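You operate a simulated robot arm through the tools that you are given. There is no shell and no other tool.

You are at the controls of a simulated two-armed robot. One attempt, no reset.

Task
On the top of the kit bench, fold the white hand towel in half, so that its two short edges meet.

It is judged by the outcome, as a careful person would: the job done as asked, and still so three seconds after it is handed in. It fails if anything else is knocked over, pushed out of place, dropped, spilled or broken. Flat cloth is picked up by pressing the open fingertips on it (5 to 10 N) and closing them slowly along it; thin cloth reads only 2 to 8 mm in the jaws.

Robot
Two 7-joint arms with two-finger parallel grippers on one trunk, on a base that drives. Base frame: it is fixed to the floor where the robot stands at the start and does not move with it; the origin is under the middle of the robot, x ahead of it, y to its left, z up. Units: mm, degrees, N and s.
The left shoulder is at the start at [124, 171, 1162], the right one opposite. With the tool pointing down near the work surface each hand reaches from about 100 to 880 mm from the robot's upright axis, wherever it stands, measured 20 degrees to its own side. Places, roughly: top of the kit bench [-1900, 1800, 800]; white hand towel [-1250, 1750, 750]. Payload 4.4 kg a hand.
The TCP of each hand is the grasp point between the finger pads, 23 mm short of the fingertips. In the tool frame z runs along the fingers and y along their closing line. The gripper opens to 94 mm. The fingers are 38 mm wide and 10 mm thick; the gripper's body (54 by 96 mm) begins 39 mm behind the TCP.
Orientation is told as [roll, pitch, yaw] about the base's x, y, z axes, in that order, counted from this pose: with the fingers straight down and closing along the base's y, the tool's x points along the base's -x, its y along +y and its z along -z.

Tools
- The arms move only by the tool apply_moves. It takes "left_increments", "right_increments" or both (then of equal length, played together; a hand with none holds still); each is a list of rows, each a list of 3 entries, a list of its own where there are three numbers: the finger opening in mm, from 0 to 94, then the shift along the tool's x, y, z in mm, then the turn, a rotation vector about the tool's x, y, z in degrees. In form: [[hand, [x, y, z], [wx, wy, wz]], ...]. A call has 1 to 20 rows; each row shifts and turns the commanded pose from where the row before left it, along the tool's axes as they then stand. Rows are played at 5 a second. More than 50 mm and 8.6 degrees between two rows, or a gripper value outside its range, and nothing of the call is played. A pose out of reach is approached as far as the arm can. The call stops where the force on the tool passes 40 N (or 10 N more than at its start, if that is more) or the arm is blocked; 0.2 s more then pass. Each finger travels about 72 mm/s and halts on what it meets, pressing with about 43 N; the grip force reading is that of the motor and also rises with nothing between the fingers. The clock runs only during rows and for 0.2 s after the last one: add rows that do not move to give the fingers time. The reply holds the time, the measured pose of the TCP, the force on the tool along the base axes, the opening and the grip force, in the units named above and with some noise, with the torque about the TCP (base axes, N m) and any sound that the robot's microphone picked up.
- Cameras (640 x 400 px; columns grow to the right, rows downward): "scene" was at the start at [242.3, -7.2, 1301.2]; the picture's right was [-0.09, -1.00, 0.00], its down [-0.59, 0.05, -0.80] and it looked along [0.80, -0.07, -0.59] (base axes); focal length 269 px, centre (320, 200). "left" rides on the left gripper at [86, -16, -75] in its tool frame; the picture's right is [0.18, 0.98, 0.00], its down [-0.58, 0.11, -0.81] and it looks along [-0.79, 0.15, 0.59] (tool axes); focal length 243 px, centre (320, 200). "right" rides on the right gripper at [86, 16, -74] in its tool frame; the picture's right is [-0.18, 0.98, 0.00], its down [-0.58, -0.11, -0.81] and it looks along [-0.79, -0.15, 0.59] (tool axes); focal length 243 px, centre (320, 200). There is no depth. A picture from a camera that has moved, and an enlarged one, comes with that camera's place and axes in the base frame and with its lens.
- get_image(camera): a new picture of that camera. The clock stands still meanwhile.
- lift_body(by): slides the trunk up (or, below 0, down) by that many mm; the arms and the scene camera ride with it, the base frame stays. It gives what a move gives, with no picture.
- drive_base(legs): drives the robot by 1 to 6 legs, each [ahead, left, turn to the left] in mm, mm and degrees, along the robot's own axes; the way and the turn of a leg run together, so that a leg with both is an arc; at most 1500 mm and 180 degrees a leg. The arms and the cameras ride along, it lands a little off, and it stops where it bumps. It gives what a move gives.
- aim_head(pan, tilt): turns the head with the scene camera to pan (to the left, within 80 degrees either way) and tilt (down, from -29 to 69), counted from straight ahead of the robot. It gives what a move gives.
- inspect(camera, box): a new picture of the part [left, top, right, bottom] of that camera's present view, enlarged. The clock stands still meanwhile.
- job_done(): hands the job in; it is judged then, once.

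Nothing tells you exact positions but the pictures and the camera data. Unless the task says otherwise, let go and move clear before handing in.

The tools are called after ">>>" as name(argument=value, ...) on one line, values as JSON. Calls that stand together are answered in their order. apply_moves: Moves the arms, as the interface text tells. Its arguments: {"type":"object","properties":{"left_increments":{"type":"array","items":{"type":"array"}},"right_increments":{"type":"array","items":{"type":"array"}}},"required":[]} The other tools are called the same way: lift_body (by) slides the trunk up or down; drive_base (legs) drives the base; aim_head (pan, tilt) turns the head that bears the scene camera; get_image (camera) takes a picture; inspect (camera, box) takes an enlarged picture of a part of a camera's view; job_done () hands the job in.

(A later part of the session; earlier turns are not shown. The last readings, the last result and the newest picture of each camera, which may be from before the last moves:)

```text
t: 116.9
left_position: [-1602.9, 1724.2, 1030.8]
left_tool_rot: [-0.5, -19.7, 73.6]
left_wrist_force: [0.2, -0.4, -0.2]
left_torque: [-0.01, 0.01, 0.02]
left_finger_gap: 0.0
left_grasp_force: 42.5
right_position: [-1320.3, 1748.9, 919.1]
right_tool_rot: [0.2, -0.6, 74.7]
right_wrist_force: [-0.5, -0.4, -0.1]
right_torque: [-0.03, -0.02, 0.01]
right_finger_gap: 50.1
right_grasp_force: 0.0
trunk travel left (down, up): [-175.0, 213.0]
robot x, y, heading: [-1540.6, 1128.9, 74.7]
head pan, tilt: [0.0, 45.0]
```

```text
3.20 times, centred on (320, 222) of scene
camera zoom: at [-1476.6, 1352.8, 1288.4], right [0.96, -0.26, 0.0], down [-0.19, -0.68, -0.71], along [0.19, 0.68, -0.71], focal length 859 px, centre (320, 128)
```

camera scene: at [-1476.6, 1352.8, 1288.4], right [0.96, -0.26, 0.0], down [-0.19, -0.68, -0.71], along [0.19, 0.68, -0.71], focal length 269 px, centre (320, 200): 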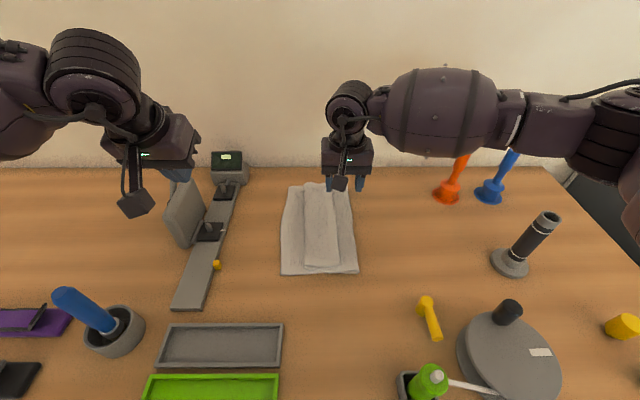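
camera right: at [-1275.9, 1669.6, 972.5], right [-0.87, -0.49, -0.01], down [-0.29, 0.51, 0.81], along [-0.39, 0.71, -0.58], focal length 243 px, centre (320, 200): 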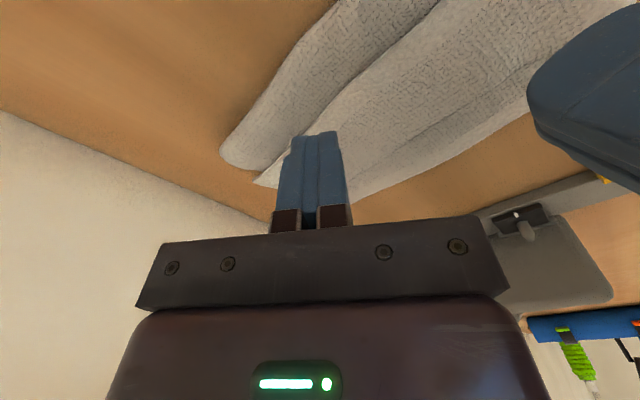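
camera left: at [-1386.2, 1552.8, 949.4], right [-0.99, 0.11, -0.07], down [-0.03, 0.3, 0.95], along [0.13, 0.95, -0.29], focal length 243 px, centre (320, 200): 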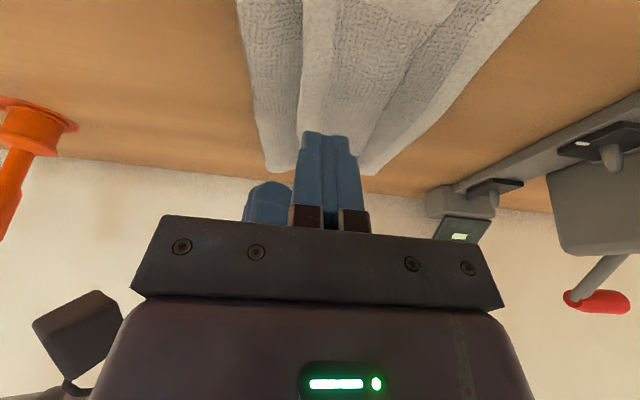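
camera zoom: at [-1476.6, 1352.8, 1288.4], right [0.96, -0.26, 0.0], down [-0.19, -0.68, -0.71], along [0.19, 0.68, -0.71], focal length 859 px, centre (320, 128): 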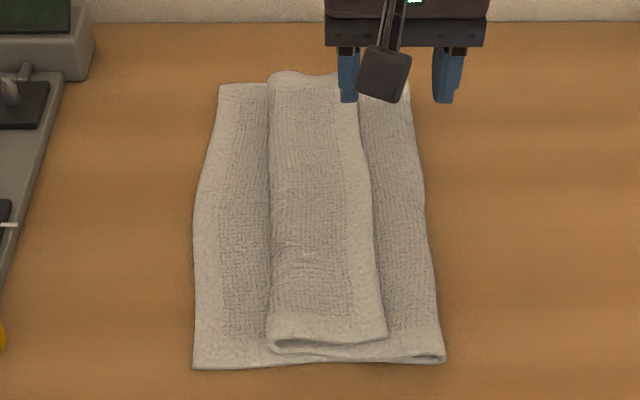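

>>> apply_moves(right_increments=[[50, [6, 35, 0], [0, 0, 0]], [50, [7, 34, 0], [0, 0, 0]], [46, [0, 0, 24], [0, 0, 0]], [46, [0, 0, 24], [0, 0, 0]], [46, [0, 0, 20], [0, 0, 0]], [46, [0, 0, 0], [0, 0, 0]]])

>>> get_image(camera="right")

```text
t: 118.3
left_position: [-1603.2, 1723.2, 1030.7]
left_tool_rot: [-0.5, -19.8, 73.8]
left_wrist_force: [0.2, 0.7, -0.5]
left_torque: [-0.02, 0.01, 0.02]
left_finger_gap: 0.0
left_grasp_force: 42.9
right_position: [-1389.7, 1753.4, 851.3]
right_tool_rot: [0.3, -0.6, 74.7]
right_wrist_force: [-0.5, -0.2, 0.4]
right_torque: [0.02, 0.0, 0.0]
right_finger_gap: 46.2
right_grasp_force: 0.1
trunk travel left (down, up): [-175.0, 213.0]
robot x, y, heading: [-1538.8, 1122.8, 74.7]
head pan, tilt: [0.0, 45.0]
```

```text
taken
camera right: at [-1428.0, 1672.2, 925.2], right [-0.9, 0.43, 0.01], down [0.26, 0.52, 0.81], along [0.35, 0.73, -0.58], focal length 243 px, centre (320, 200)
```

right: 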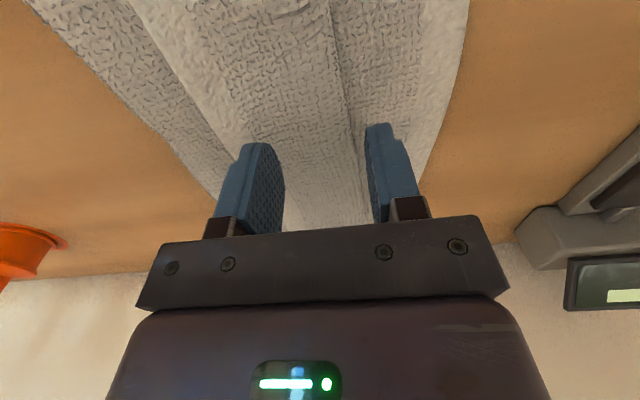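

>>> apply_moves(right_increments=[[46, [0, 0, 5], [0, 0, 0]], [46, [0, 0, 4], [0, 0, 0]], [46, [0, 0, 3], [0, 0, 0]], [46, [0, 0, 2], [0, 0, 0]], [46, [0, 0, 0], [0, 0, 0]]])

```text
t: 119.5
left_position: [-1603.8, 1723.7, 1031.8]
left_tool_rot: [-0.5, -19.8, 73.7]
left_wrist_force: [0.6, 0.7, 0.9]
left_torque: [0.02, 0.02, 0.0]
left_finger_gap: 0.0
left_grasp_force: 42.3
right_position: [-1391.8, 1752.9, 837.7]
right_tool_rot: [0.1, -0.6, 74.9]
right_wrist_force: [-0.7, -0.9, 0.4]
right_torque: [0.03, -0.02, -0.04]
right_finger_gap: 46.1
right_grasp_force: 0.1
trunk travel left (down, up): [-175.0, 213.0]
robot x, y, heading: [-1543.4, 1128.6, 74.9]
head pan, tilt: [0.0, 45.0]
```

>>> apply_moves(right_increments=[[46, [0, 0, 2], [0, 0, 0]], [46, [0, 0, 2], [0, 0, 0]], [46, [0, 0, 1], [0, 0, 0]], [46, [0, 0, 0], [0, 0, 0]]])

>>> get_image(camera="right")

```text
t: 120.5
left_position: [-1604.4, 1724.3, 1031.0]
left_tool_rot: [-0.5, -19.8, 73.8]
left_wrist_force: [0.5, -0.9, -0.1]
left_torque: [-0.02, 0.0, -0.02]
left_finger_gap: 0.1
left_grasp_force: 42.4
right_position: [-1389.1, 1752.7, 833.9]
right_tool_rot: [0.3, -0.7, 74.9]
right_wrist_force: [-0.6, -0.9, 3.0]
right_torque: [-0.04, -0.07, -0.01]
right_finger_gap: 45.7
right_grasp_force: 0.1
trunk travel left (down, up): [-175.0, 213.0]
robot x, y, heading: [-1545.1, 1124.3, 74.6]
head pan, tilt: [0.0, 45.0]
```

```text
taken
camera right: at [-1428.1, 1672.6, 907.1], right [-0.9, 0.43, 0.01], down [0.26, 0.52, 0.81], along [0.35, 0.73, -0.58], focal length 243 px, centre (320, 200)
```

right: 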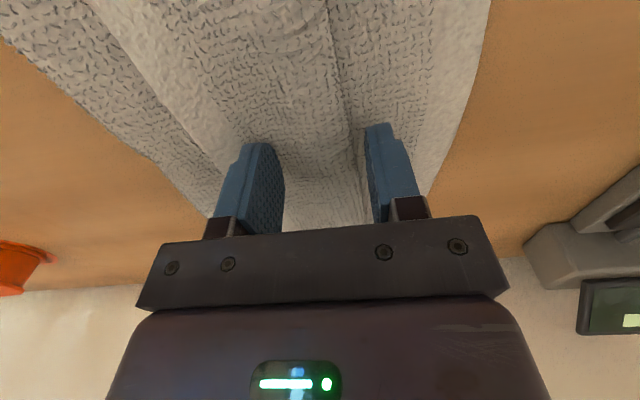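

The right finger presses the flap and the left one sits just outside the hinge. I'll close slowly to pinch the turned-back layers.

>>> apply_moves(right_increments=[[43, [0, 0, 0], [0, 0, 0]], [40, [0, 0, 0], [0, 0, 0]], [37, [0, 0, 0], [0, 0, 0]], [34, [0, 0, 0], [0, 0, 0]], [31, [0, 0, 0], [0, 0, 0]], [28, [0, 0, 0], [0, 0, 0]], [25, [0, 0, 0], [0, 0, 0]], [22, [0, 0, 0], [0, 0, 0]], [19, [0, 0, 0], [0, 0, 0]], [16, [0, 0, 0], [0, 0, 0]], [13, [0, 0, 0], [0, 0, 0]], [10, [0, 0, 0], [0, 0, 0]], [7, [0, 0, 0], [0, 0, 0]], [4, [0, 0, 0], [0, 0, 0]], [0, [0, 0, 0], [0, 0, 0]], [0, [0, 0, 0], [0, 0, 0]]])

>>> get_image(camera="right")

```text
t: 123.9
left_position: [-1604.4, 1723.5, 1030.7]
left_tool_rot: [-0.4, -19.7, 73.8]
left_wrist_force: [0.3, 0.2, 0.0]
left_torque: [-0.03, 0.02, 0.03]
left_finger_gap: 0.1
left_grasp_force: 42.7
right_position: [-1390.8, 1753.3, 832.3]
right_tool_rot: [0.2, -0.8, 74.9]
right_wrist_force: [-0.6, 0.8, 3.1]
right_torque: [-0.02, -0.02, -0.01]
right_finger_gap: 5.4
right_grasp_force: 43.0
trunk travel left (down, up): [-175.0, 213.0]
robot x, y, heading: [-1544.7, 1123.9, 74.8]
head pan, tilt: [0.0, 45.0]
```

```text
taken
camera right: at [-1428.1, 1672.6, 906.9], right [-0.9, 0.43, 0.01], down [0.26, 0.52, 0.81], along [0.35, 0.73, -0.58], focal length 243 px, centre (320, 200)
```

right: 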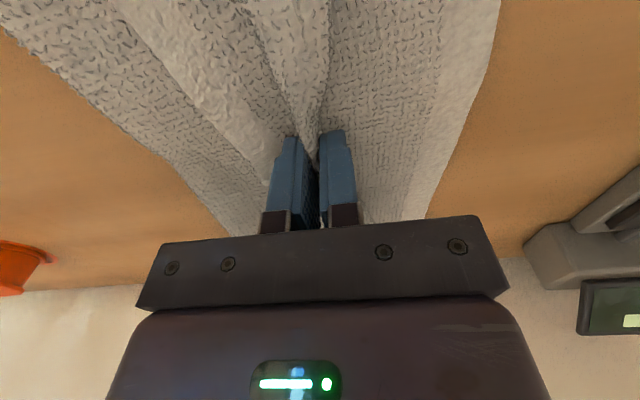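

The hinge is held with a 5.4 mm gap. I'll lift, swing it right past the fold, then lower while easing left so the flap falls outward to the right.

>>> apply_moves(right_increments=[[0, [0, 0, -20], [0, 0, 0]], [0, [0, 0, -20], [0, 0, 0]], [0, [0, -8, -20], [0, 0, 0]], [0, [0, -12, -20], [0, 0, 0]], [0, [0, -20, -15], [0, 0, 0]], [0, [0, -30, 0], [0, 0, 0]], [0, [0, -30, 0], [0, 0, 0]], [0, [0, -30, 0], [0, 0, 0]], [0, [0, -25, 0], [0, 0, 0]], [0, [0, 0, 0], [0, 0, 0]]])

>>> get_image(camera="scene")

>>> get_image(camera="right")

```text
t: 126.1
left_position: [-1603.4, 1723.6, 1031.2]
left_tool_rot: [-0.5, -19.7, 73.8]
left_wrist_force: [0.7, -1.0, 0.0]
left_torque: [0.0, 0.0, -0.01]
left_finger_gap: 0.1
left_grasp_force: 42.1
right_position: [-1241.7, 1712.7, 928.4]
right_tool_rot: [0.2, -0.6, 74.9]
right_wrist_force: [0.3, 0.0, 0.9]
right_torque: [-0.03, 0.02, 0.04]
right_finger_gap: 5.2
right_grasp_force: 43.1
trunk travel left (down, up): [-175.0, 213.0]
robot x, y, heading: [-1542.9, 1125.4, 75.0]
head pan, tilt: [0.0, 45.0]
```

```text
taken
camera scene: at [-1477.4, 1352.6, 1288.6], right [0.96, -0.26, 0.0], down [-0.19, -0.68, -0.71], along [0.19, 0.68, -0.71], focal length 269 px, centre (320, 200)
```

scene: 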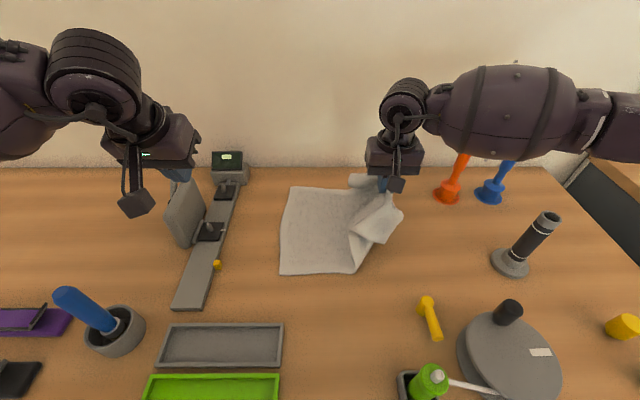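

```text
taken
camera right: at [-1279.3, 1632.5, 1001.7], right [-0.9, 0.43, 0.01], down [0.26, 0.52, 0.81], along [0.35, 0.73, -0.58], focal length 243 px, centre (320, 200)
```

right: 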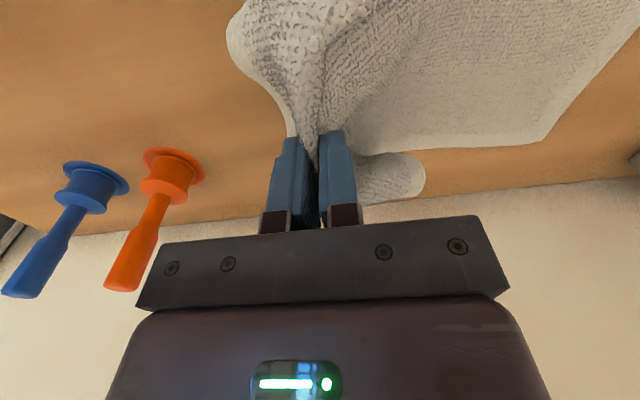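

>>> apply_moves(right_increments=[[0, [0, -10, 5], [0, 0, 0]], [0, [0, -5, 15], [0, 0, 0]], [0, [0, 0, 20], [0, 0, 0]], [0, [0, 4, 20], [0, 0, 0]], [0, [0, 6, 18], [0, 0, 0]], [0, [0, 0, 0], [0, 0, 0]]])

>>> get_image(camera="scene")

>>> get_image(camera="right")

```text
t: 127.5
left_position: [-1602.7, 1724.4, 1032.7]
left_tool_rot: [-0.6, -19.8, 73.9]
left_wrist_force: [-0.6, 0.4, 0.0]
left_torque: [-0.03, 0.01, 0.02]
left_finger_gap: 0.0
left_grasp_force: 42.0
right_position: [-1237.1, 1712.6, 849.7]
right_tool_rot: [0.1, -0.7, 74.8]
right_wrist_force: [0.0, -0.6, 0.6]
right_torque: [0.05, 0.04, -0.01]
right_finger_gap: 5.1
right_grasp_force: 43.0
trunk travel left (down, up): [-175.0, 213.0]
robot x, y, heading: [-1541.2, 1128.8, 75.0]
head pan, tilt: [0.0, 45.0]
```

```text
taken
camera scene: at [-1477.2, 1352.2, 1288.8], right [0.96, -0.26, 0.0], down [-0.19, -0.68, -0.71], along [0.19, 0.68, -0.71], focal length 269 px, centre (320, 200)
```

scene: 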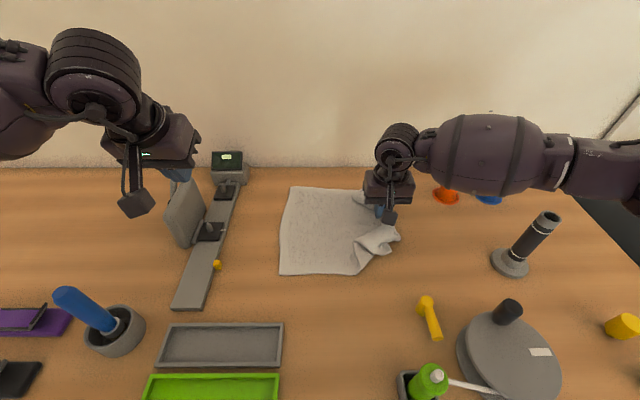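

```text
taken
camera right: at [-1274.2, 1631.8, 923.2], right [-0.9, 0.43, 0.01], down [0.26, 0.52, 0.81], along [0.35, 0.73, -0.58], focal length 243 px, centre (320, 200)
```

right: 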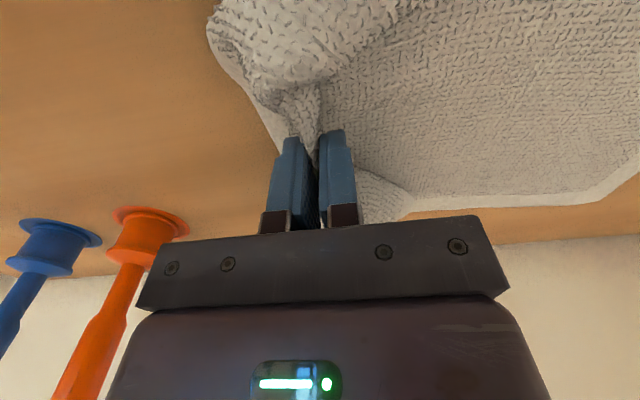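

>>> apply_moves(right_increments=[[70, [0, 0, 0], [0, 0, 0]], [70, [0, 0, 0], [0, 0, 0]], [70, [0, 0, 0], [0, 0, 0]], [70, [0, 0, -25], [0, 0, 0]], [70, [0, 0, -40], [0, 0, 0]], [70, [0, 0, -40], [0, 0, 0]], [70, [0, -40, 0], [0, 0, 0]], [70, [0, -40, 0], [0, 0, 0]], [70, [0, 0, 0], [0, 0, 0]]])

>>> inspect(camera="scene", box=[240, 150, 460, 290])

```text
t: 129.5
left_position: [-1603.3, 1724.1, 1030.4]
left_tool_rot: [-0.5, -19.7, 73.9]
left_wrist_force: [0.0, 0.2, -0.4]
left_torque: [0.0, 0.0, 0.03]
left_finger_gap: 0.0
left_grasp_force: 42.5
right_position: [-1157.6, 1688.3, 955.6]
right_tool_rot: [0.3, -0.5, 74.9]
right_wrist_force: [1.0, 0.2, 0.6]
right_torque: [0.02, 0.02, -0.01]
right_finger_gap: 69.7
right_grasp_force: 0.0
trunk travel left (down, up): [-175.0, 213.0]
robot x, y, heading: [-1540.6, 1130.6, 74.7]
head pan, tilt: [0.0, 45.0]
```

```text
2.86 times, centred on (350, 220) of scene
camera zoom: at [-1477.4, 1352.8, 1288.5], right [0.96, -0.26, 0.0], down [-0.19, -0.68, -0.71], along [0.19, 0.68, -0.71], focal length 767 px, centre (234, 143)
```

zoom: 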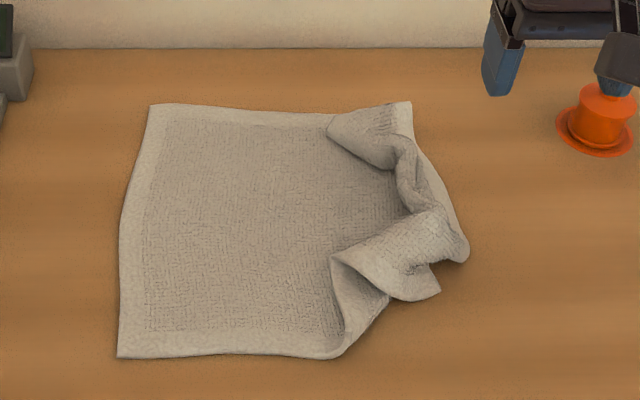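

Now the left short edge lies clean and flat and only the right end is crumpled. I'll check the press's height on the left, since my left forearm will pass beside it.

>>> inspect(camera="scene", box=[90, 130, 290, 320])

>>> get_image(camera="left")

```text
2.11 times, centred on (190, 225) of scene
camera zoom: at [-1477.4, 1352.8, 1288.5], right [0.96, -0.26, 0.0], down [-0.19, -0.68, -0.71], along [0.19, 0.68, -0.71], focal length 565 px, centre (594, 147)
```

zoom: 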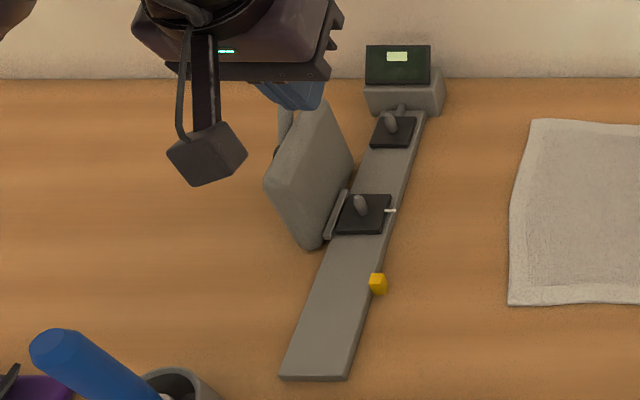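

```text
taken
camera left: at [-1617.7, 1618.2, 1072.4], right [-0.99, 0.11, -0.07], down [-0.03, 0.3, 0.95], along [0.13, 0.95, -0.29], focal length 243 px, centre (320, 200)
```

left: 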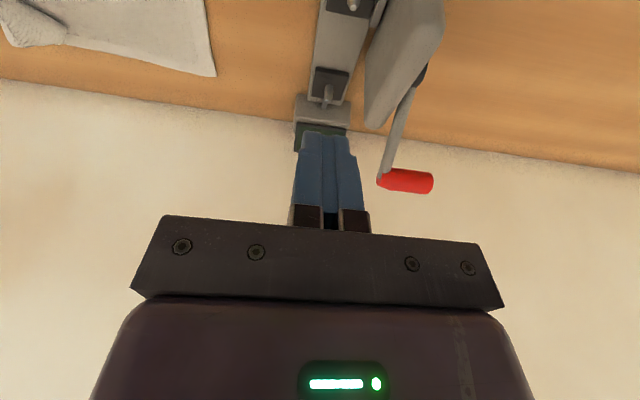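

The slab's top is at z≈930, which is workable. I'll slide the towel about 90 mm to the right with one light press of the right fingertips, to get room on the left.

>>> apply_moves(right_increments=[[40, [0, 40, 0], [0, 0, 0]], [20, [0, 40, 0], [0, 0, 0]], [0, [0, 40, 0], [0, 0, 0]], [0, [0, 40, 0], [0, 0, 0]], [0, [0, 25, 30], [0, 0, 0]], [0, [0, 0, 35], [0, 0, 0]], [0, [0, 0, 35], [0, 0, 0]], [0, [0, 0, 20], [0, 0, 0]], [0, [0, 0, 5], [0, 0, 0]], [0, [0, 0, 0], [0, 0, 0]]])

```text
t: 131.7
left_position: [-1603.9, 1724.1, 1032.0]
left_tool_rot: [-0.6, -19.7, 73.9]
left_wrist_force: [0.7, 0.3, 0.5]
left_torque: [-0.02, 0.0, 0.0]
left_finger_gap: 0.0
left_grasp_force: 42.1
right_position: [-1339.9, 1741.1, 831.2]
right_tool_rot: [0.2, -0.7, 74.7]
right_wrist_force: [0.8, 1.3, 0.3]
right_torque: [-0.01, 0.0, 0.02]
right_finger_gap: 0.0
right_grasp_force: 42.6
trunk travel left (down, up): [-175.0, 213.0]
robot x, y, heading: [-1544.6, 1129.7, 74.9]
head pan, tilt: [0.0, 45.0]
```

>>> apply_moves(right_increments=[[0, [0, 0, 2], [0, 0, 0]], [0, [0, 0, 2], [0, 0, 0]], [0, [0, 0, 0.5], [0, 0, 0]], [0, [0, 0, 0], [0, 0, 0]]])

```text
t: 132.7
left_position: [-1603.7, 1724.2, 1031.1]
left_tool_rot: [-0.5, -19.8, 73.8]
left_wrist_force: [0.8, 0.3, -0.3]
left_torque: [0.03, 0.02, -0.05]
left_finger_gap: 0.0
left_grasp_force: 42.4
right_position: [-1339.0, 1740.1, 827.2]
right_tool_rot: [0.1, -0.7, 75.0]
right_wrist_force: [-2.0, 0.6, 4.6]
right_torque: [-0.01, 0.03, -0.04]
right_finger_gap: 0.0
right_grasp_force: 42.1
trunk travel left (down, up): [-175.0, 213.0]
robot x, y, heading: [-1544.2, 1129.8, 74.9]
head pan, tilt: [0.0, 45.0]
```

>>> apply_moves(right_increments=[[0, [0, -6, 0], [0, 0, 0]], [0, [0, -6, 0], [0, 0, 0]], [0, [0, -6, 0], [0, 0, 0]], [0, [0, -6, 0], [0, 0, 0]], [0, [0, -6, 0], [0, 0, 0]], [0, [0, -6, 0], [0, 0, 0]], [0, [0, -6, 0], [0, 0, 0]], [0, [0, -6, 0], [0, 0, 0]], [0, [0, -6, 0], [0, 0, 0]], [0, [0, -6, 0], [0, 0, 0]], [0, [0, -6, 0], [0, 0, 0]], [0, [0, -6, 0], [0, 0, 0]], [0, [0, -6, 0], [0, 0, 0]], [0, [0, -6, 0], [0, 0, 0]], [0, [0, -6, 0], [0, 0, 0]], [0, [0, 0, -10], [0, 0, 0]], [0, [0, 0, -40], [0, 0, 0]], [0, [0, 0, -40], [0, 0, 0]], [0, [0, 0, 0], [0, 0, 0]]])

>>> get_image(camera="scene")

>>> inspect(camera="scene", box=[260, 150, 480, 290])

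```text
t: 136.7
left_position: [-1603.5, 1725.7, 1030.2]
left_tool_rot: [-0.6, -19.7, 73.9]
left_wrist_force: [0.0, 0.3, 0.9]
left_torque: [0.03, 0.02, 0.0]
left_finger_gap: 0.4
left_grasp_force: 42.0
right_position: [-1250.4, 1714.4, 915.1]
right_tool_rot: [0.1, -0.6, 74.8]
right_wrist_force: [-1.1, 0.1, -0.8]
right_torque: [0.04, 0.01, 0.01]
right_finger_gap: 0.2
right_grasp_force: 42.8
trunk travel left (down, up): [-175.0, 213.0]
robot x, y, heading: [-1542.3, 1122.5, 74.7]
head pan, tilt: [0.0, 45.0]
```

```text
taken
camera scene: at [-1477.0, 1352.8, 1288.4], right [0.96, -0.26, 0.0], down [-0.19, -0.68, -0.71], along [0.19, 0.68, -0.71], focal length 269 px, centre (320, 200)
```

scene: 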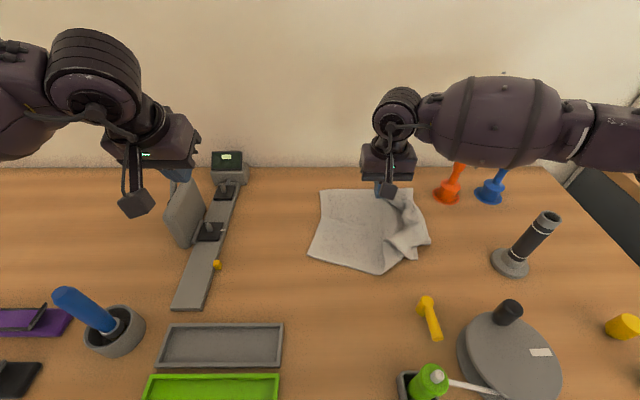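

```text
2.86 times, centred on (370, 220) of scene
camera zoom: at [-1477.0, 1352.8, 1288.4], right [0.96, -0.26, 0.0], down [-0.19, -0.68, -0.71], along [0.19, 0.68, -0.71], focal length 767 px, centre (177, 143)
```

zoom: 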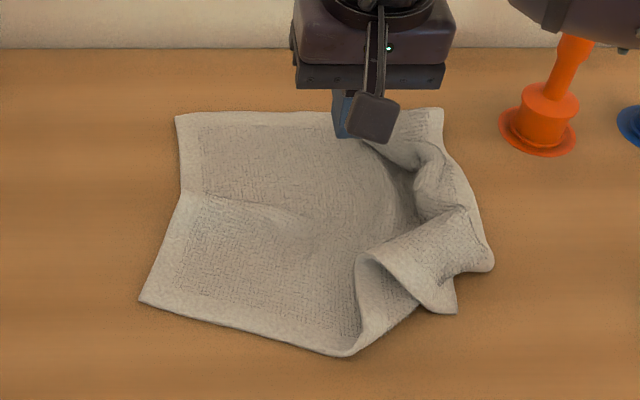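

The towel moved right, rotated a little and picked up one wrinkle; lifting will take that out. I'll raise the right hand, shift the base right for good arm spacing, and turn both grippers for the left corners.

>>> apply_moves(right_increments=[[20, [0, 0, -35], [0, 0, 0]], [40, [0, 0, -35], [0, 0, 0]], [44, [0, 0, 0], [0, 0, -7.7]], [44, [0, 0, 0], [0, 0, -7.7]], [44, [0, 0, 0], [0, 0, -7.7]], [44, [0, 0, 0], [0, 0, -7.7]], [44, [0, 0, 0], [0, 0, -7.7]], [44, [0, 0, 0], [0, 0, -7.7]], [44, [0, 0, 0], [0, 0, 0]], [44, [0, 0, 0], [0, 0, 0]], [44, [0, 0, 0], [0, 0, 0]], [44, [0, 0, 0], [0, 0, 0]]], left_increments=[[20, [0, 0, 0], [0, 5, 0]], [40, [0, 0, 0], [0, 5, 0]], [44, [0, 0, 0], [0, 5, 0]], [44, [0, 0, 0], [0, 4.7, 0]], [44, [0, 0, 0], [0, 0, 7]], [44, [0, 0, 0], [0, 0, 7]], [44, [0, 0, 0], [0, 0, 7]], [44, [0, 0, 0], [0, 0, 7]], [44, [0, 0, 0], [0, 0, 7]], [44, [0, 0, 0], [0, 0, 7]], [44, [0, 0, 0], [0, 0, 7]], [44, [0, 0, 0], [0, 0, 0]]])

>>> drive_base(legs=[[0, -85, 0]])

>>> get_image(camera="scene")

```text
t: 139.3
left_position: [-1604.9, 1725.6, 1034.5]
left_tool_rot: [-0.4, -0.4, 24.5]
left_wrist_force: [0.2, 0.1, -0.2]
left_torque: [0.02, 0.02, 0.01]
left_finger_gap: 43.9
left_grasp_force: 0.0
right_position: [-1249.9, 1714.1, 985.5]
right_tool_rot: [-0.2, -0.6, 121.1]
right_wrist_force: [-0.6, 0.4, -0.4]
right_torque: [0.0, 0.04, -0.02]
right_finger_gap: 44.2
right_grasp_force: 0.0
trunk travel left (down, up): [-175.0, 213.0]
robot x, y, heading: [-1541.6, 1120.5, 74.7]
head pan, tilt: [0.0, 45.0]
```

```text
t: 140.7
left_position: [-1519.9, 1703.2, 1032.8]
left_tool_rot: [-0.2, -0.4, 24.5]
left_wrist_force: [0.5, -0.2, 0.1]
left_torque: [-0.03, 0.01, 0.02]
left_finger_gap: 44.1
left_grasp_force: 0.0
right_position: [-1166.8, 1691.5, 986.2]
right_tool_rot: [-0.2, -0.6, 120.9]
right_wrist_force: [-0.3, -1.1, -0.2]
right_torque: [0.01, 0.02, 0.0]
right_finger_gap: 43.8
right_grasp_force: 0.1
trunk travel left (down, up): [-175.0, 213.0]
robot x, y, heading: [-1460.6, 1105.6, 75.0]
head pan, tilt: [0.0, 45.0]
```

```text
taken
camera scene: at [-1393.9, 1329.7, 1288.6], right [0.96, -0.26, 0.0], down [-0.19, -0.68, -0.71], along [0.19, 0.68, -0.71], focal length 269 px, centre (320, 200)
```

scene: 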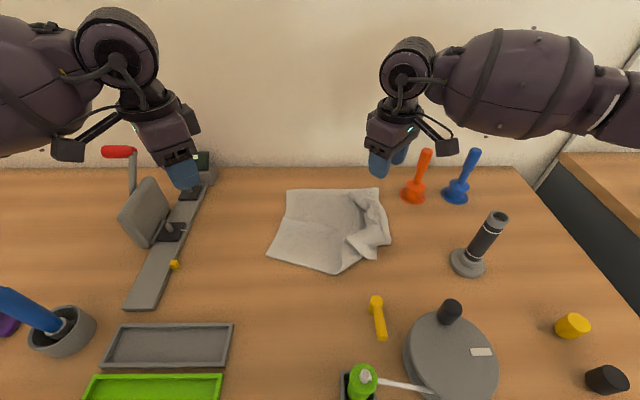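

>>> apply_moves(right_increments=[[44, [-45, 15.5, 5], [0, 0, 0]], [44, [-45, 15.5, 10], [0, 0, 0]], [44, [-45, 15.5, 15], [0, 0, 0]], [44, [-45, 15.5, 15], [0, 0, 0]], [44, [0, 0, 20], [0, 0, 0]], [44, [0, 0, 20], [0, 0, 0]], [44, [0, 0, 0], [0, 0, 0]]], left_increments=[[44, [-30, -23, 0], [0, 0, 0]], [44, [-30, -23, 20], [0, 0, 0]], [44, [-30, -23, 25], [0, 0, 0]], [44, [-29, -24, 25], [0, 0, 0]], [44, [0, 0, 30], [0, 0, 0]], [44, [0, 0, 30], [0, 0, 0]], [44, [0, 0, 0], [0, 0, 0]]])

>>> get_image(camera="scene")

>>> get_image(camera="left")

>>> get_image(camera="right")

```text
t: 142.3
left_position: [-1372.6, 1668.3, 905.3]
left_tool_rot: [-0.3, -0.3, 24.5]
left_wrist_force: [0.2, 0.3, -0.6]
left_torque: [0.02, -0.01, -0.01]
left_finger_gap: 44.2
left_grasp_force: 0.2
right_position: [-1313.5, 1814.1, 903.1]
right_tool_rot: [-0.4, -0.5, 121.0]
right_wrist_force: [0.1, -0.6, 0.5]
right_torque: [0.01, 0.02, 0.0]
right_finger_gap: 44.0
right_grasp_force: 0.1
trunk travel left (down, up): [-175.0, 213.0]
robot x, y, heading: [-1460.9, 1102.2, 74.4]
head pan, tilt: [0.0, 45.0]
```

```text
taken
camera scene: at [-1394.4, 1329.2, 1288.9], right [0.96, -0.26, 0.0], down [-0.19, -0.68, -0.71], along [0.19, 0.68, -0.71], focal length 269 px, centre (320, 200)
```

scene: 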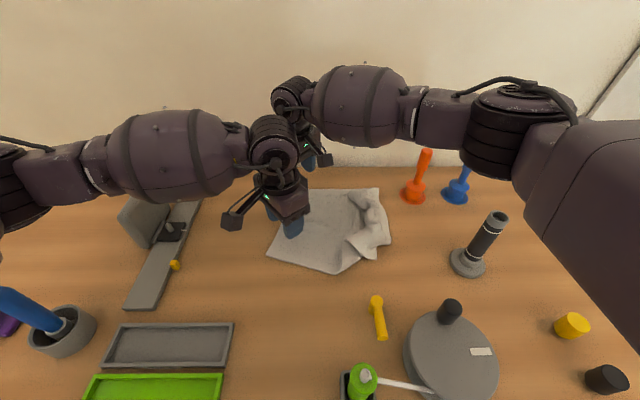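

```text
taken
camera left: at [-1444.3, 1617.5, 979.9], right [-0.58, 0.82, -0.01], down [0.48, 0.34, 0.81], along [0.66, 0.46, -0.59], focal length 243 px, centre (320, 200)
```

left: 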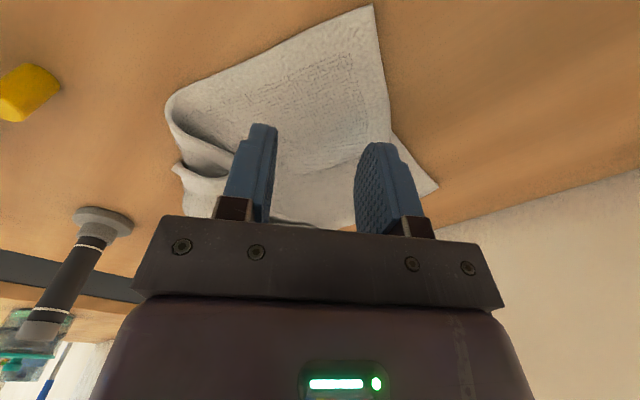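

```text
taken
camera right: at [-1282.7, 1729.9, 976.3], right [-0.94, -0.35, 0.0], down [-0.21, 0.54, 0.81], along [-0.28, 0.76, -0.58], focal length 243 px, centre (320, 200)
```

right: 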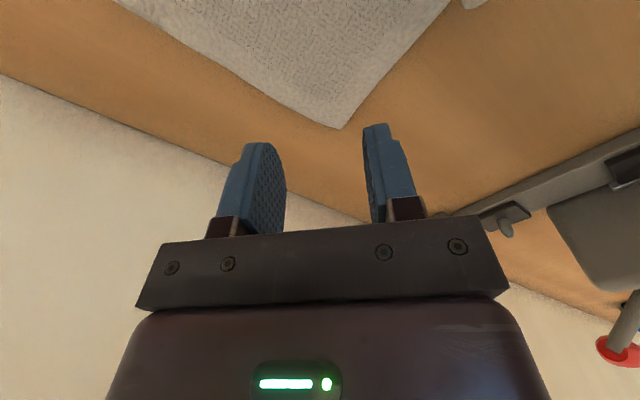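

Both are well placed. I'll nudge the left, and go down to just above the cloth.

>>> apply_moves(left_increments=[[44, [0, 14, 0], [0, 0, 0]], [42, [0, 0, 25], [0, 0, 0]], [42, [0, 0, 25], [0, 0, 0]], [42, [0, 0, 17], [0, 0, 0]], [42, [0, 0, 6], [0, 0, 0]], [42, [0, 0, 0], [0, 0, 0]]], right_increments=[[44, [0, 0, 0], [0, 0, 0]], [42, [0, 0, 25], [0, 0, 0]], [42, [0, 0, 25], [0, 0, 0]], [42, [0, 0, 17], [0, 0, 0]], [42, [0, 0, 5], [0, 0, 0]], [42, [0, 0, 0], [0, 0, 0]]])

>>> get_image(camera="left")

>>> get_image(camera="right")

```text
t: 143.7
left_position: [-1377.3, 1679.8, 833.1]
left_tool_rot: [-0.3, -0.4, 24.5]
left_wrist_force: [-0.4, -0.7, 0.3]
left_torque: [0.06, 0.01, 0.01]
left_finger_gap: 41.7
left_grasp_force: 0.1
right_position: [-1314.2, 1816.4, 829.3]
right_tool_rot: [-0.3, -0.5, 121.1]
right_wrist_force: [0.3, -0.1, 1.0]
right_torque: [0.01, -0.02, 0.02]
right_finger_gap: 41.8
right_grasp_force: 0.0
trunk travel left (down, up): [-175.0, 213.0]
robot x, y, heading: [-1459.5, 1099.4, 74.7]
head pan, tilt: [0.0, 45.0]
```

```text
taken
camera left: at [-1448.8, 1630.2, 906.5], right [-0.58, 0.82, -0.01], down [0.48, 0.34, 0.81], along [0.66, 0.46, -0.59], focal length 243 px, centre (320, 200)
```

left: 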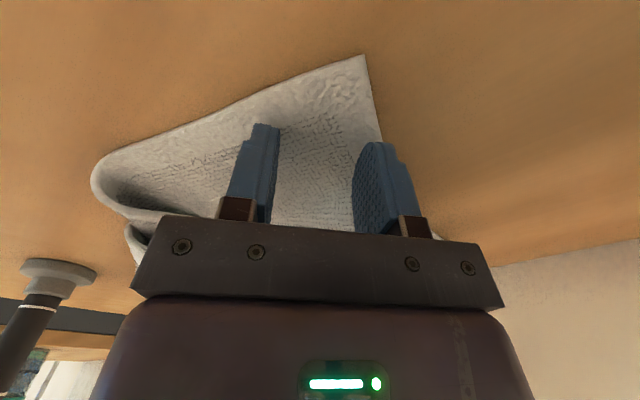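

```text
taken
camera right: at [-1282.4, 1731.9, 902.7], right [-0.94, -0.35, 0.0], down [-0.21, 0.55, 0.81], along [-0.28, 0.76, -0.58], focal length 243 px, centre (320, 200)
```

right: 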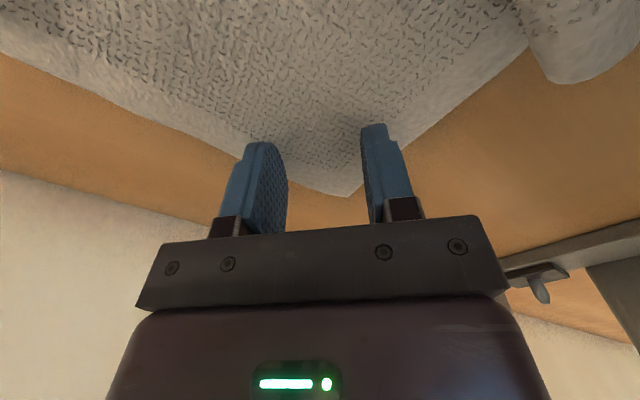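

>>> apply_moves(left_increments=[[38, [-5, -9, 0], [0, 0, 0]], [38, [0, 0, 3], [0, 0, 0]], [38, [0, 0, 2], [0, 0, 0]], [38, [0, 0, 0], [0, 0, 0]]], right_increments=[[38, [7, 0, 0], [0, 0, 0]], [38, [0, 0, 1], [0, 0, 0]], [38, [0, 0, 1], [0, 0, 0]], [38, [0, 0, 0], [0, 0, 0]]])

```text
t: 144.7
left_position: [-1368.5, 1673.1, 827.8]
left_tool_rot: [-0.2, -0.4, 24.5]
left_wrist_force: [-0.5, 1.0, 3.3]
left_torque: [0.05, 0.07, 0.04]
left_finger_gap: 38.2
left_grasp_force: 0.0
right_position: [-1310.0, 1809.7, 828.1]
right_tool_rot: [-0.4, -0.5, 121.0]
right_wrist_force: [-1.1, -0.6, 1.1]
right_torque: [-0.01, 0.04, -0.03]
right_finger_gap: 37.9
right_grasp_force: 0.0
trunk travel left (down, up): [-175.0, 213.0]
robot x, y, heading: [-1460.0, 1104.5, 74.8]
head pan, tilt: [0.0, 45.0]
```

>>> apply_moves(left_increments=[[38, [0, 0, 1], [0, 0, 0]], [38, [0, 0, 0.5], [0, 0, 0]], [38, [0, 0, 0], [0, 0, 0]]], right_increments=[[38, [0, 0, 1], [0, 0, 0]], [38, [0, 0, 1], [0, 0, 0]], [38, [0, 0, 0], [0, 0, 0]]])

```text
t: 145.5
left_position: [-1369.9, 1674.2, 827.4]
left_tool_rot: [-0.2, -0.5, 24.5]
left_wrist_force: [0.9, 2.1, 9.6]
left_torque: [0.07, 0.02, -0.02]
left_finger_gap: 38.3
left_grasp_force: 0.1
right_position: [-1310.1, 1808.3, 827.4]
right_tool_rot: [-0.4, -0.7, 121.0]
right_wrist_force: [-2.4, 1.4, 4.4]
right_torque: [0.02, 0.02, 0.02]
right_finger_gap: 37.9
right_grasp_force: 0.2
trunk travel left (down, up): [-175.0, 213.0]
robot x, y, heading: [-1459.8, 1102.6, 74.8]
head pan, tilt: [0.0, 45.0]
```

>>> apply_moves(left_increments=[[36, [0, 0, 0], [0, 0, 0]], [34, [0, 0, 0], [0, 0, 0]], [32, [0, 0, 0], [0, 0, 0]], [30, [0, 0, 0], [0, 0, 0]], [28, [0, 0, 0], [0, 0, 0]], [26, [0, 0, 0], [0, 0, 0]], [24, [0, 0, 0], [0, 0, 0]], [22, [0, 0, 0], [0, 0, 0]], [20, [0, 0, 0], [0, 0, 0]], [18, [0, 0, 0], [0, 0, 0]], [16, [0, 0, 0], [0, 0, 0]], [14, [0, 0, 0], [0, 0, 0]], [12, [0, 0, 0], [0, 0, 0]], [10, [0, 0, 0], [0, 0, 0]], [8, [0, 0, 0], [0, 0, 0]], [5, [0, 0, 0], [0, 0, 0]], [2, [0, 0, 0], [0, 0, 0]], [0, [0, 0, 0], [0, 0, 0]], [0, [0, 0, 0], [0, 0, 0]]], right_increments=[[36, [0, 0, 1], [0, 0, 0]], [34, [0, 0, 0.5], [0, 0, 0]], [32, [0, 0, 0], [0, 0, 0]], [30, [0, 0, 0], [0, 0, 0]], [28, [0, 0, 0], [0, 0, 0]], [26, [0, 0, 0], [0, 0, 0]], [24, [0, 0, 0], [0, 0, 0]], [22, [0, 0, 0], [0, 0, 0]], [20, [0, 0, 0], [0, 0, 0]], [18, [0, 0, 0], [0, 0, 0]], [16, [0, 0, 0], [0, 0, 0]], [14, [0, 0, 0], [0, 0, 0]], [12, [0, 0, 0], [0, 0, 0]], [10, [0, 0, 0], [0, 0, 0]], [8, [0, 0, 0], [0, 0, 0]], [5, [0, 0, 0], [0, 0, 0]], [2, [0, 0, 0], [0, 0, 0]], [0, [0, 0, 0], [0, 0, 0]], [0, [0, 0, 0], [0, 0, 0]]])

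>>> get_image(camera="left")

>>> get_image(camera="right")

```text
t: 149.5
left_position: [-1368.9, 1672.0, 825.9]
left_tool_rot: [-0.3, -0.4, 24.5]
left_wrist_force: [0.7, 0.2, 7.0]
left_torque: [-0.01, 0.02, 0.06]
left_finger_gap: 4.3
left_grasp_force: 42.8
right_position: [-1309.8, 1808.5, 826.4]
right_tool_rot: [-0.4, -0.7, 121.0]
right_wrist_force: [-1.8, -0.8, 21.6]
right_torque: [-0.04, 0.04, 0.0]
right_finger_gap: 2.6
right_grasp_force: 42.7
trunk travel left (down, up): [-175.0, 213.0]
robot x, y, heading: [-1461.2, 1105.1, 75.0]
head pan, tilt: [0.0, 45.0]
```

```text
taken
camera left: at [-1441.5, 1622.6, 901.2], right [-0.58, 0.82, 0.0], down [0.48, 0.34, 0.81], along [0.66, 0.46, -0.59], focal length 243 px, centre (320, 200)
```

left: 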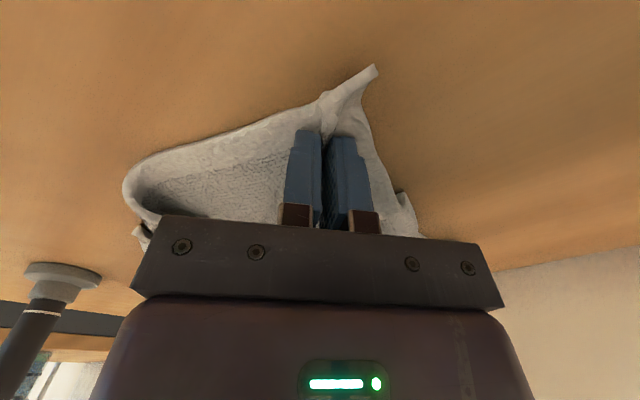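

```text
taken
camera right: at [-1278.2, 1723.6, 899.4], right [-0.94, -0.35, -0.01], down [-0.21, 0.54, 0.81], along [-0.28, 0.76, -0.58], focal length 243 px, centre (320, 200)
```

right: 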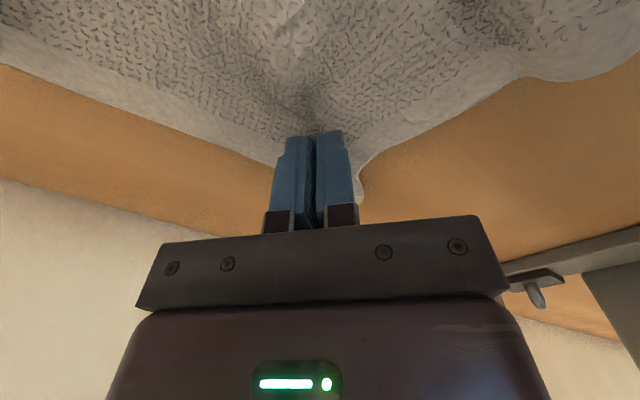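

Both corners of the left edge are held, with gaps of 4.3 and 2.6 mm. I'll lift while gently spreading the hands, to straighten the cloth.

>>> apply_moves(left_increments=[[0, [0.1, -2.5, -20], [0, 0, 0]], [0, [0.1, -2.5, -20], [0, 0, 0]], [0, [0.1, -2.5, -20], [0, 0, 0]], [0, [0.1, -2.5, -20], [0, 0, 0]], [0, [0.1, -2.5, -20], [0, 0, 0]], [0, [0.1, -2.5, -20], [0, 0, 0]], [0, [0, 0, 0], [0, 0, 0]]], right_increments=[[0, [-1, -1.1, -20], [0, 0, 0]], [0, [-1, -1.1, -20], [0, 0, 0]], [0, [-1, -1.1, -20], [0, 0, 0]], [0, [-1, -1.1, -20], [0, 0, 0]], [0, [-1, -1.1, -20], [0, 0, 0]], [0, [-1, -1.1, -20], [0, 0, 0]], [0, [0, 0, 0], [0, 0, 0]]])

>>> get_image(camera="scene")

```text
t: 151.1
left_position: [-1366.5, 1660.9, 944.9]
left_tool_rot: [-0.3, -0.3, 24.6]
left_wrist_force: [-0.1, 0.3, -0.1]
left_torque: [0.01, 0.05, 0.03]
left_finger_gap: 4.6
left_grasp_force: 43.3
right_position: [-1306.5, 1816.9, 942.2]
right_tool_rot: [-0.2, -0.4, 121.1]
right_wrist_force: [0.6, 0.8, 0.3]
right_torque: [-0.02, -0.01, -0.01]
right_finger_gap: 2.2
right_grasp_force: 42.9
trunk travel left (down, up): [-175.0, 213.0]
robot x, y, heading: [-1454.8, 1104.0, 74.8]
head pan, tilt: [0.0, 45.0]
```

```text
taken
camera scene: at [-1394.2, 1330.5, 1288.3], right [0.96, -0.26, 0.0], down [-0.19, -0.68, -0.71], along [0.19, 0.68, -0.71], focal length 269 px, centre (320, 200)
```

scene: 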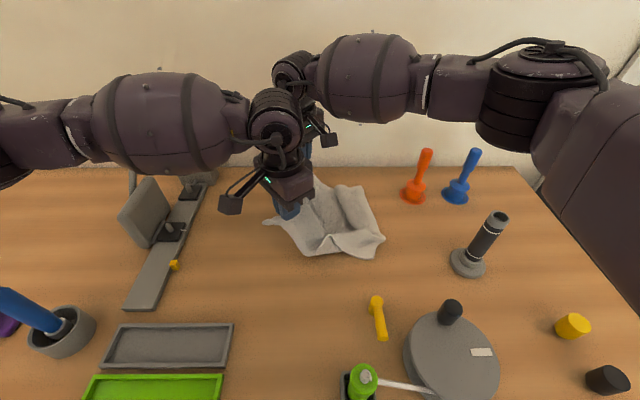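

>>> apply_moves(left_increments=[[0, [-0.5, -2, -20], [0, 0, 0]], [0, [-0.5, -2, -20], [0, 0, 0]], [0, [-0.5, -2, -20], [0, 0, 0]], [0, [-0.5, -2, -20], [0, 0, 0]], [0, [-0.5, -2, -20], [0, 0, 0]], [0, [-0.5, -2, -20], [0, 0, 0]], [0, [-0.5, -2, -20], [0, 0, 0]], [0, [0, 0, 0], [0, 0, 0]]], right_increments=[[0, [-0.5, -0.5, -20], [0, 0, 0]], [0, [-0.5, -0.5, -20], [0, 0, 0]], [0, [-0.5, -0.5, -20], [0, 0, 0]], [0, [-0.5, -0.5, -20], [0, 0, 0]], [0, [-0.5, -0.5, -20], [0, 0, 0]], [0, [-0.5, -0.5, -20], [0, 0, 0]], [0, [-0.5, -0.5, -20], [0, 0, 0]], [0, [0, 0, 0], [0, 0, 0]]])

>>> get_image(camera="scene")

>>> get_image(camera="left")

>>> get_image(camera="right")

```text
t: 152.9
left_position: [-1356.3, 1649.3, 1084.4]
left_tool_rot: [-0.3, -0.3, 24.5]
left_wrist_force: [2.2, 2.5, -0.7]
left_torque: [0.05, 0.0, 0.04]
left_finger_gap: 4.7
left_grasp_force: 43.3
right_position: [-1305.6, 1819.3, 1084.2]
right_tool_rot: [-0.3, -0.5, 121.0]
right_wrist_force: [-0.2, -1.7, 0.6]
right_torque: [-0.05, 0.02, 0.01]
right_finger_gap: 2.2
right_grasp_force: 42.7
trunk travel left (down, up): [-175.0, 213.0]
robot x, y, heading: [-1462.9, 1099.3, 74.8]
head pan, tilt: [0.0, 45.0]
```

```text
taken
camera scene: at [-1394.3, 1330.5, 1288.3], right [0.96, -0.26, 0.0], down [-0.19, -0.68, -0.71], along [0.19, 0.68, -0.71], focal length 269 px, centre (320, 200)
```

scene: 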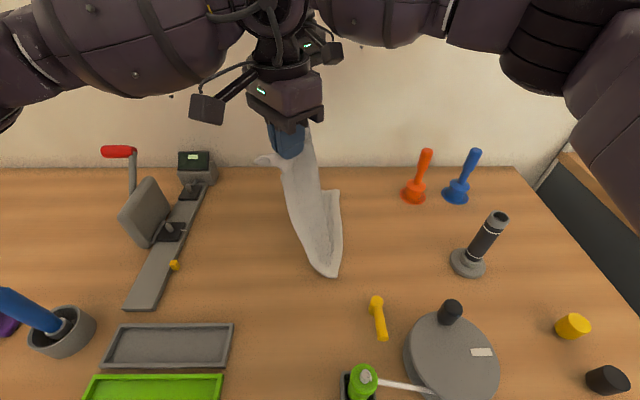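

```text
taken
camera left: at [-1427.4, 1599.7, 1159.4], right [-0.58, 0.82, -0.01], down [0.48, 0.34, 0.81], along [0.66, 0.46, -0.59], focal length 243 px, centre (320, 200)
```

left: 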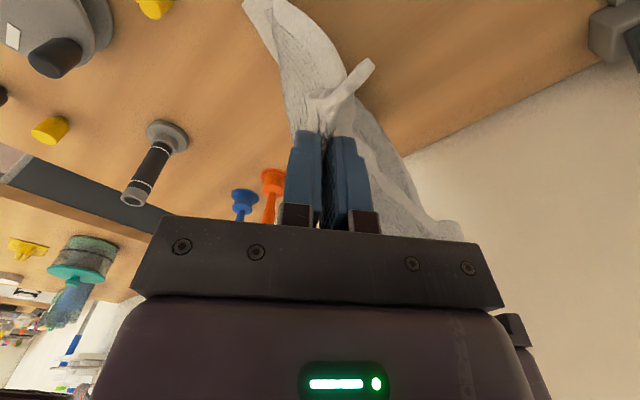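

```text
taken
camera right: at [-1273.4, 1735.4, 1156.9], right [-0.94, -0.35, 0.0], down [-0.21, 0.55, 0.81], along [-0.28, 0.76, -0.58], focal length 243 px, centre (320, 200)
```

right: 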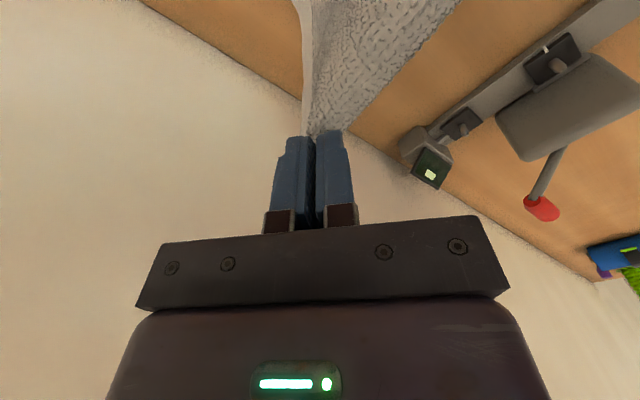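

The towel now hangs straight from its left edge, with its other end just resting on the bench. I'll raise it clear and shift left a bit. Then I'll lower it while driving right, so the bottom half is laid out to the right of its lower edge.

>>> apply_moves(left_increments=[[0, [0, 0, -20], [0, 0, 0]], [0, [0, 0, -20], [0, 0, 0]], [0, [0, 0, -20], [0, 0, 0]], [0, [0, 0, -15], [0, 0, 0]], [0, [0, 0, 0], [0, 0, 0]]], right_increments=[[0, [0, 0, -20], [0, 0, 0]], [0, [0, 0, -20], [0, 0, 0]], [0, [0, 0, -20], [0, 0, 0]], [0, [0, 0, -15], [0, 0, 0]], [0, [0, 0, 0], [0, 0, 0]]])

>>> drive_base(legs=[[0, 60, 0]])

>>> get_image(camera="scene")

```text
t: 154.1
left_position: [-1357.5, 1651.5, 1159.3]
left_tool_rot: [-0.3, -0.3, 24.5]
left_wrist_force: [0.4, 1.6, -0.7]
left_torque: [0.0, 0.0, 0.05]
left_finger_gap: 4.7
left_grasp_force: 42.7
right_position: [-1305.2, 1817.7, 1159.2]
right_tool_rot: [-0.3, -0.5, 121.0]
right_wrist_force: [0.4, -1.6, -0.2]
right_torque: [0.0, -0.01, -0.02]
right_finger_gap: 2.4
right_grasp_force: 42.9
trunk travel left (down, up): [-175.0, 213.0]
robot x, y, heading: [-1458.2, 1106.6, 74.7]
head pan, tilt: [0.0, 45.0]
```

```text
t: 155.3
left_position: [-1414.2, 1666.0, 1160.5]
left_tool_rot: [-0.3, -0.4, 24.5]
left_wrist_force: [0.1, 1.1, -0.6]
left_torque: [0.02, 0.0, 0.05]
left_finger_gap: 4.6
left_grasp_force: 43.2
right_position: [-1362.5, 1832.7, 1159.8]
right_tool_rot: [-0.4, -0.6, 121.1]
right_wrist_force: [-0.9, -1.6, -0.4]
right_torque: [-0.04, -0.01, 0.0]
right_finger_gap: 2.4
right_grasp_force: 43.1
trunk travel left (down, up): [-175.0, 213.0]
robot x, y, heading: [-1514.9, 1118.8, 74.8]
head pan, tilt: [0.0, 45.0]
```

```text
taken
camera scene: at [-1451.9, 1345.6, 1288.6], right [0.96, -0.26, 0.0], down [-0.19, -0.68, -0.71], along [0.19, 0.68, -0.71], focal length 269 px, centre (320, 200)
```

scene: 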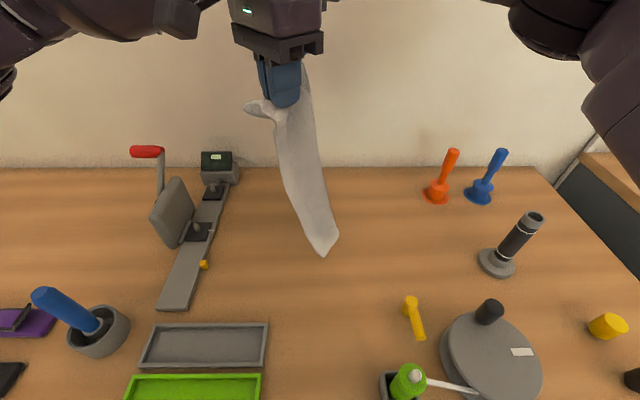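

>>> inspect(camera="scene", box=[220, 40, 420, 280])

>>> get_image(camera="left")

>>> get_image(camera="right")

```text
1.67 times, centred on (320, 160) of scene
camera zoom: at [-1451.9, 1345.6, 1288.6], right [0.96, -0.26, 0.0], down [-0.19, -0.68, -0.71], along [0.19, 0.68, -0.71], focal length 448 px, centre (320, 267)
```

zoom: 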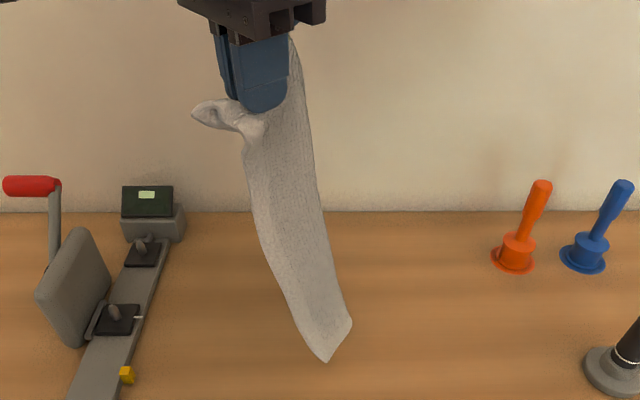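

```text
taken
camera left: at [-1485.9, 1616.4, 1234.4], right [-0.58, 0.82, -0.01], down [0.48, 0.34, 0.81], along [0.66, 0.46, -0.59], focal length 243 px, centre (320, 200)
```

left: 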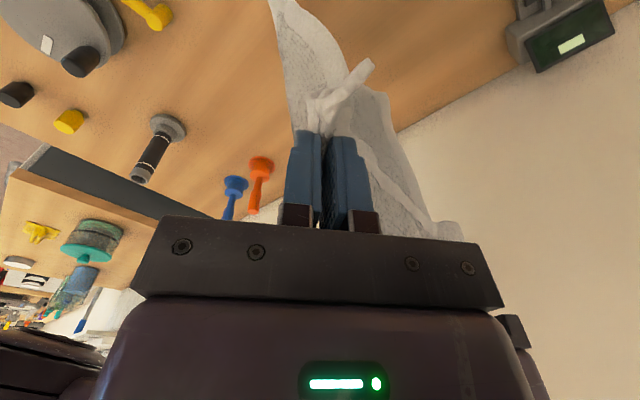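

```text
taken
camera right: at [-1332.0, 1749.5, 1233.0], right [-0.94, -0.35, 0.0], down [-0.21, 0.55, 0.81], along [-0.28, 0.76, -0.58], focal length 243 px, centre (320, 200)
```

right: 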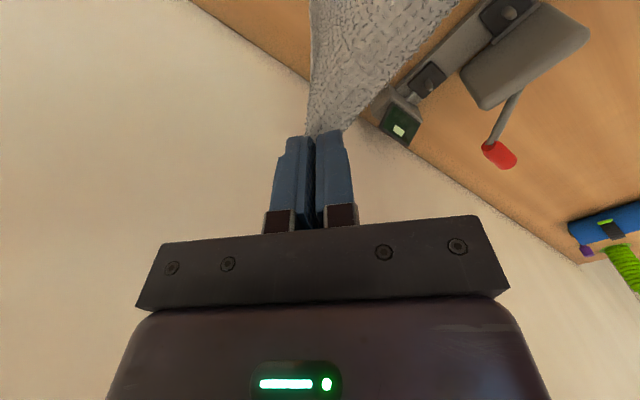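

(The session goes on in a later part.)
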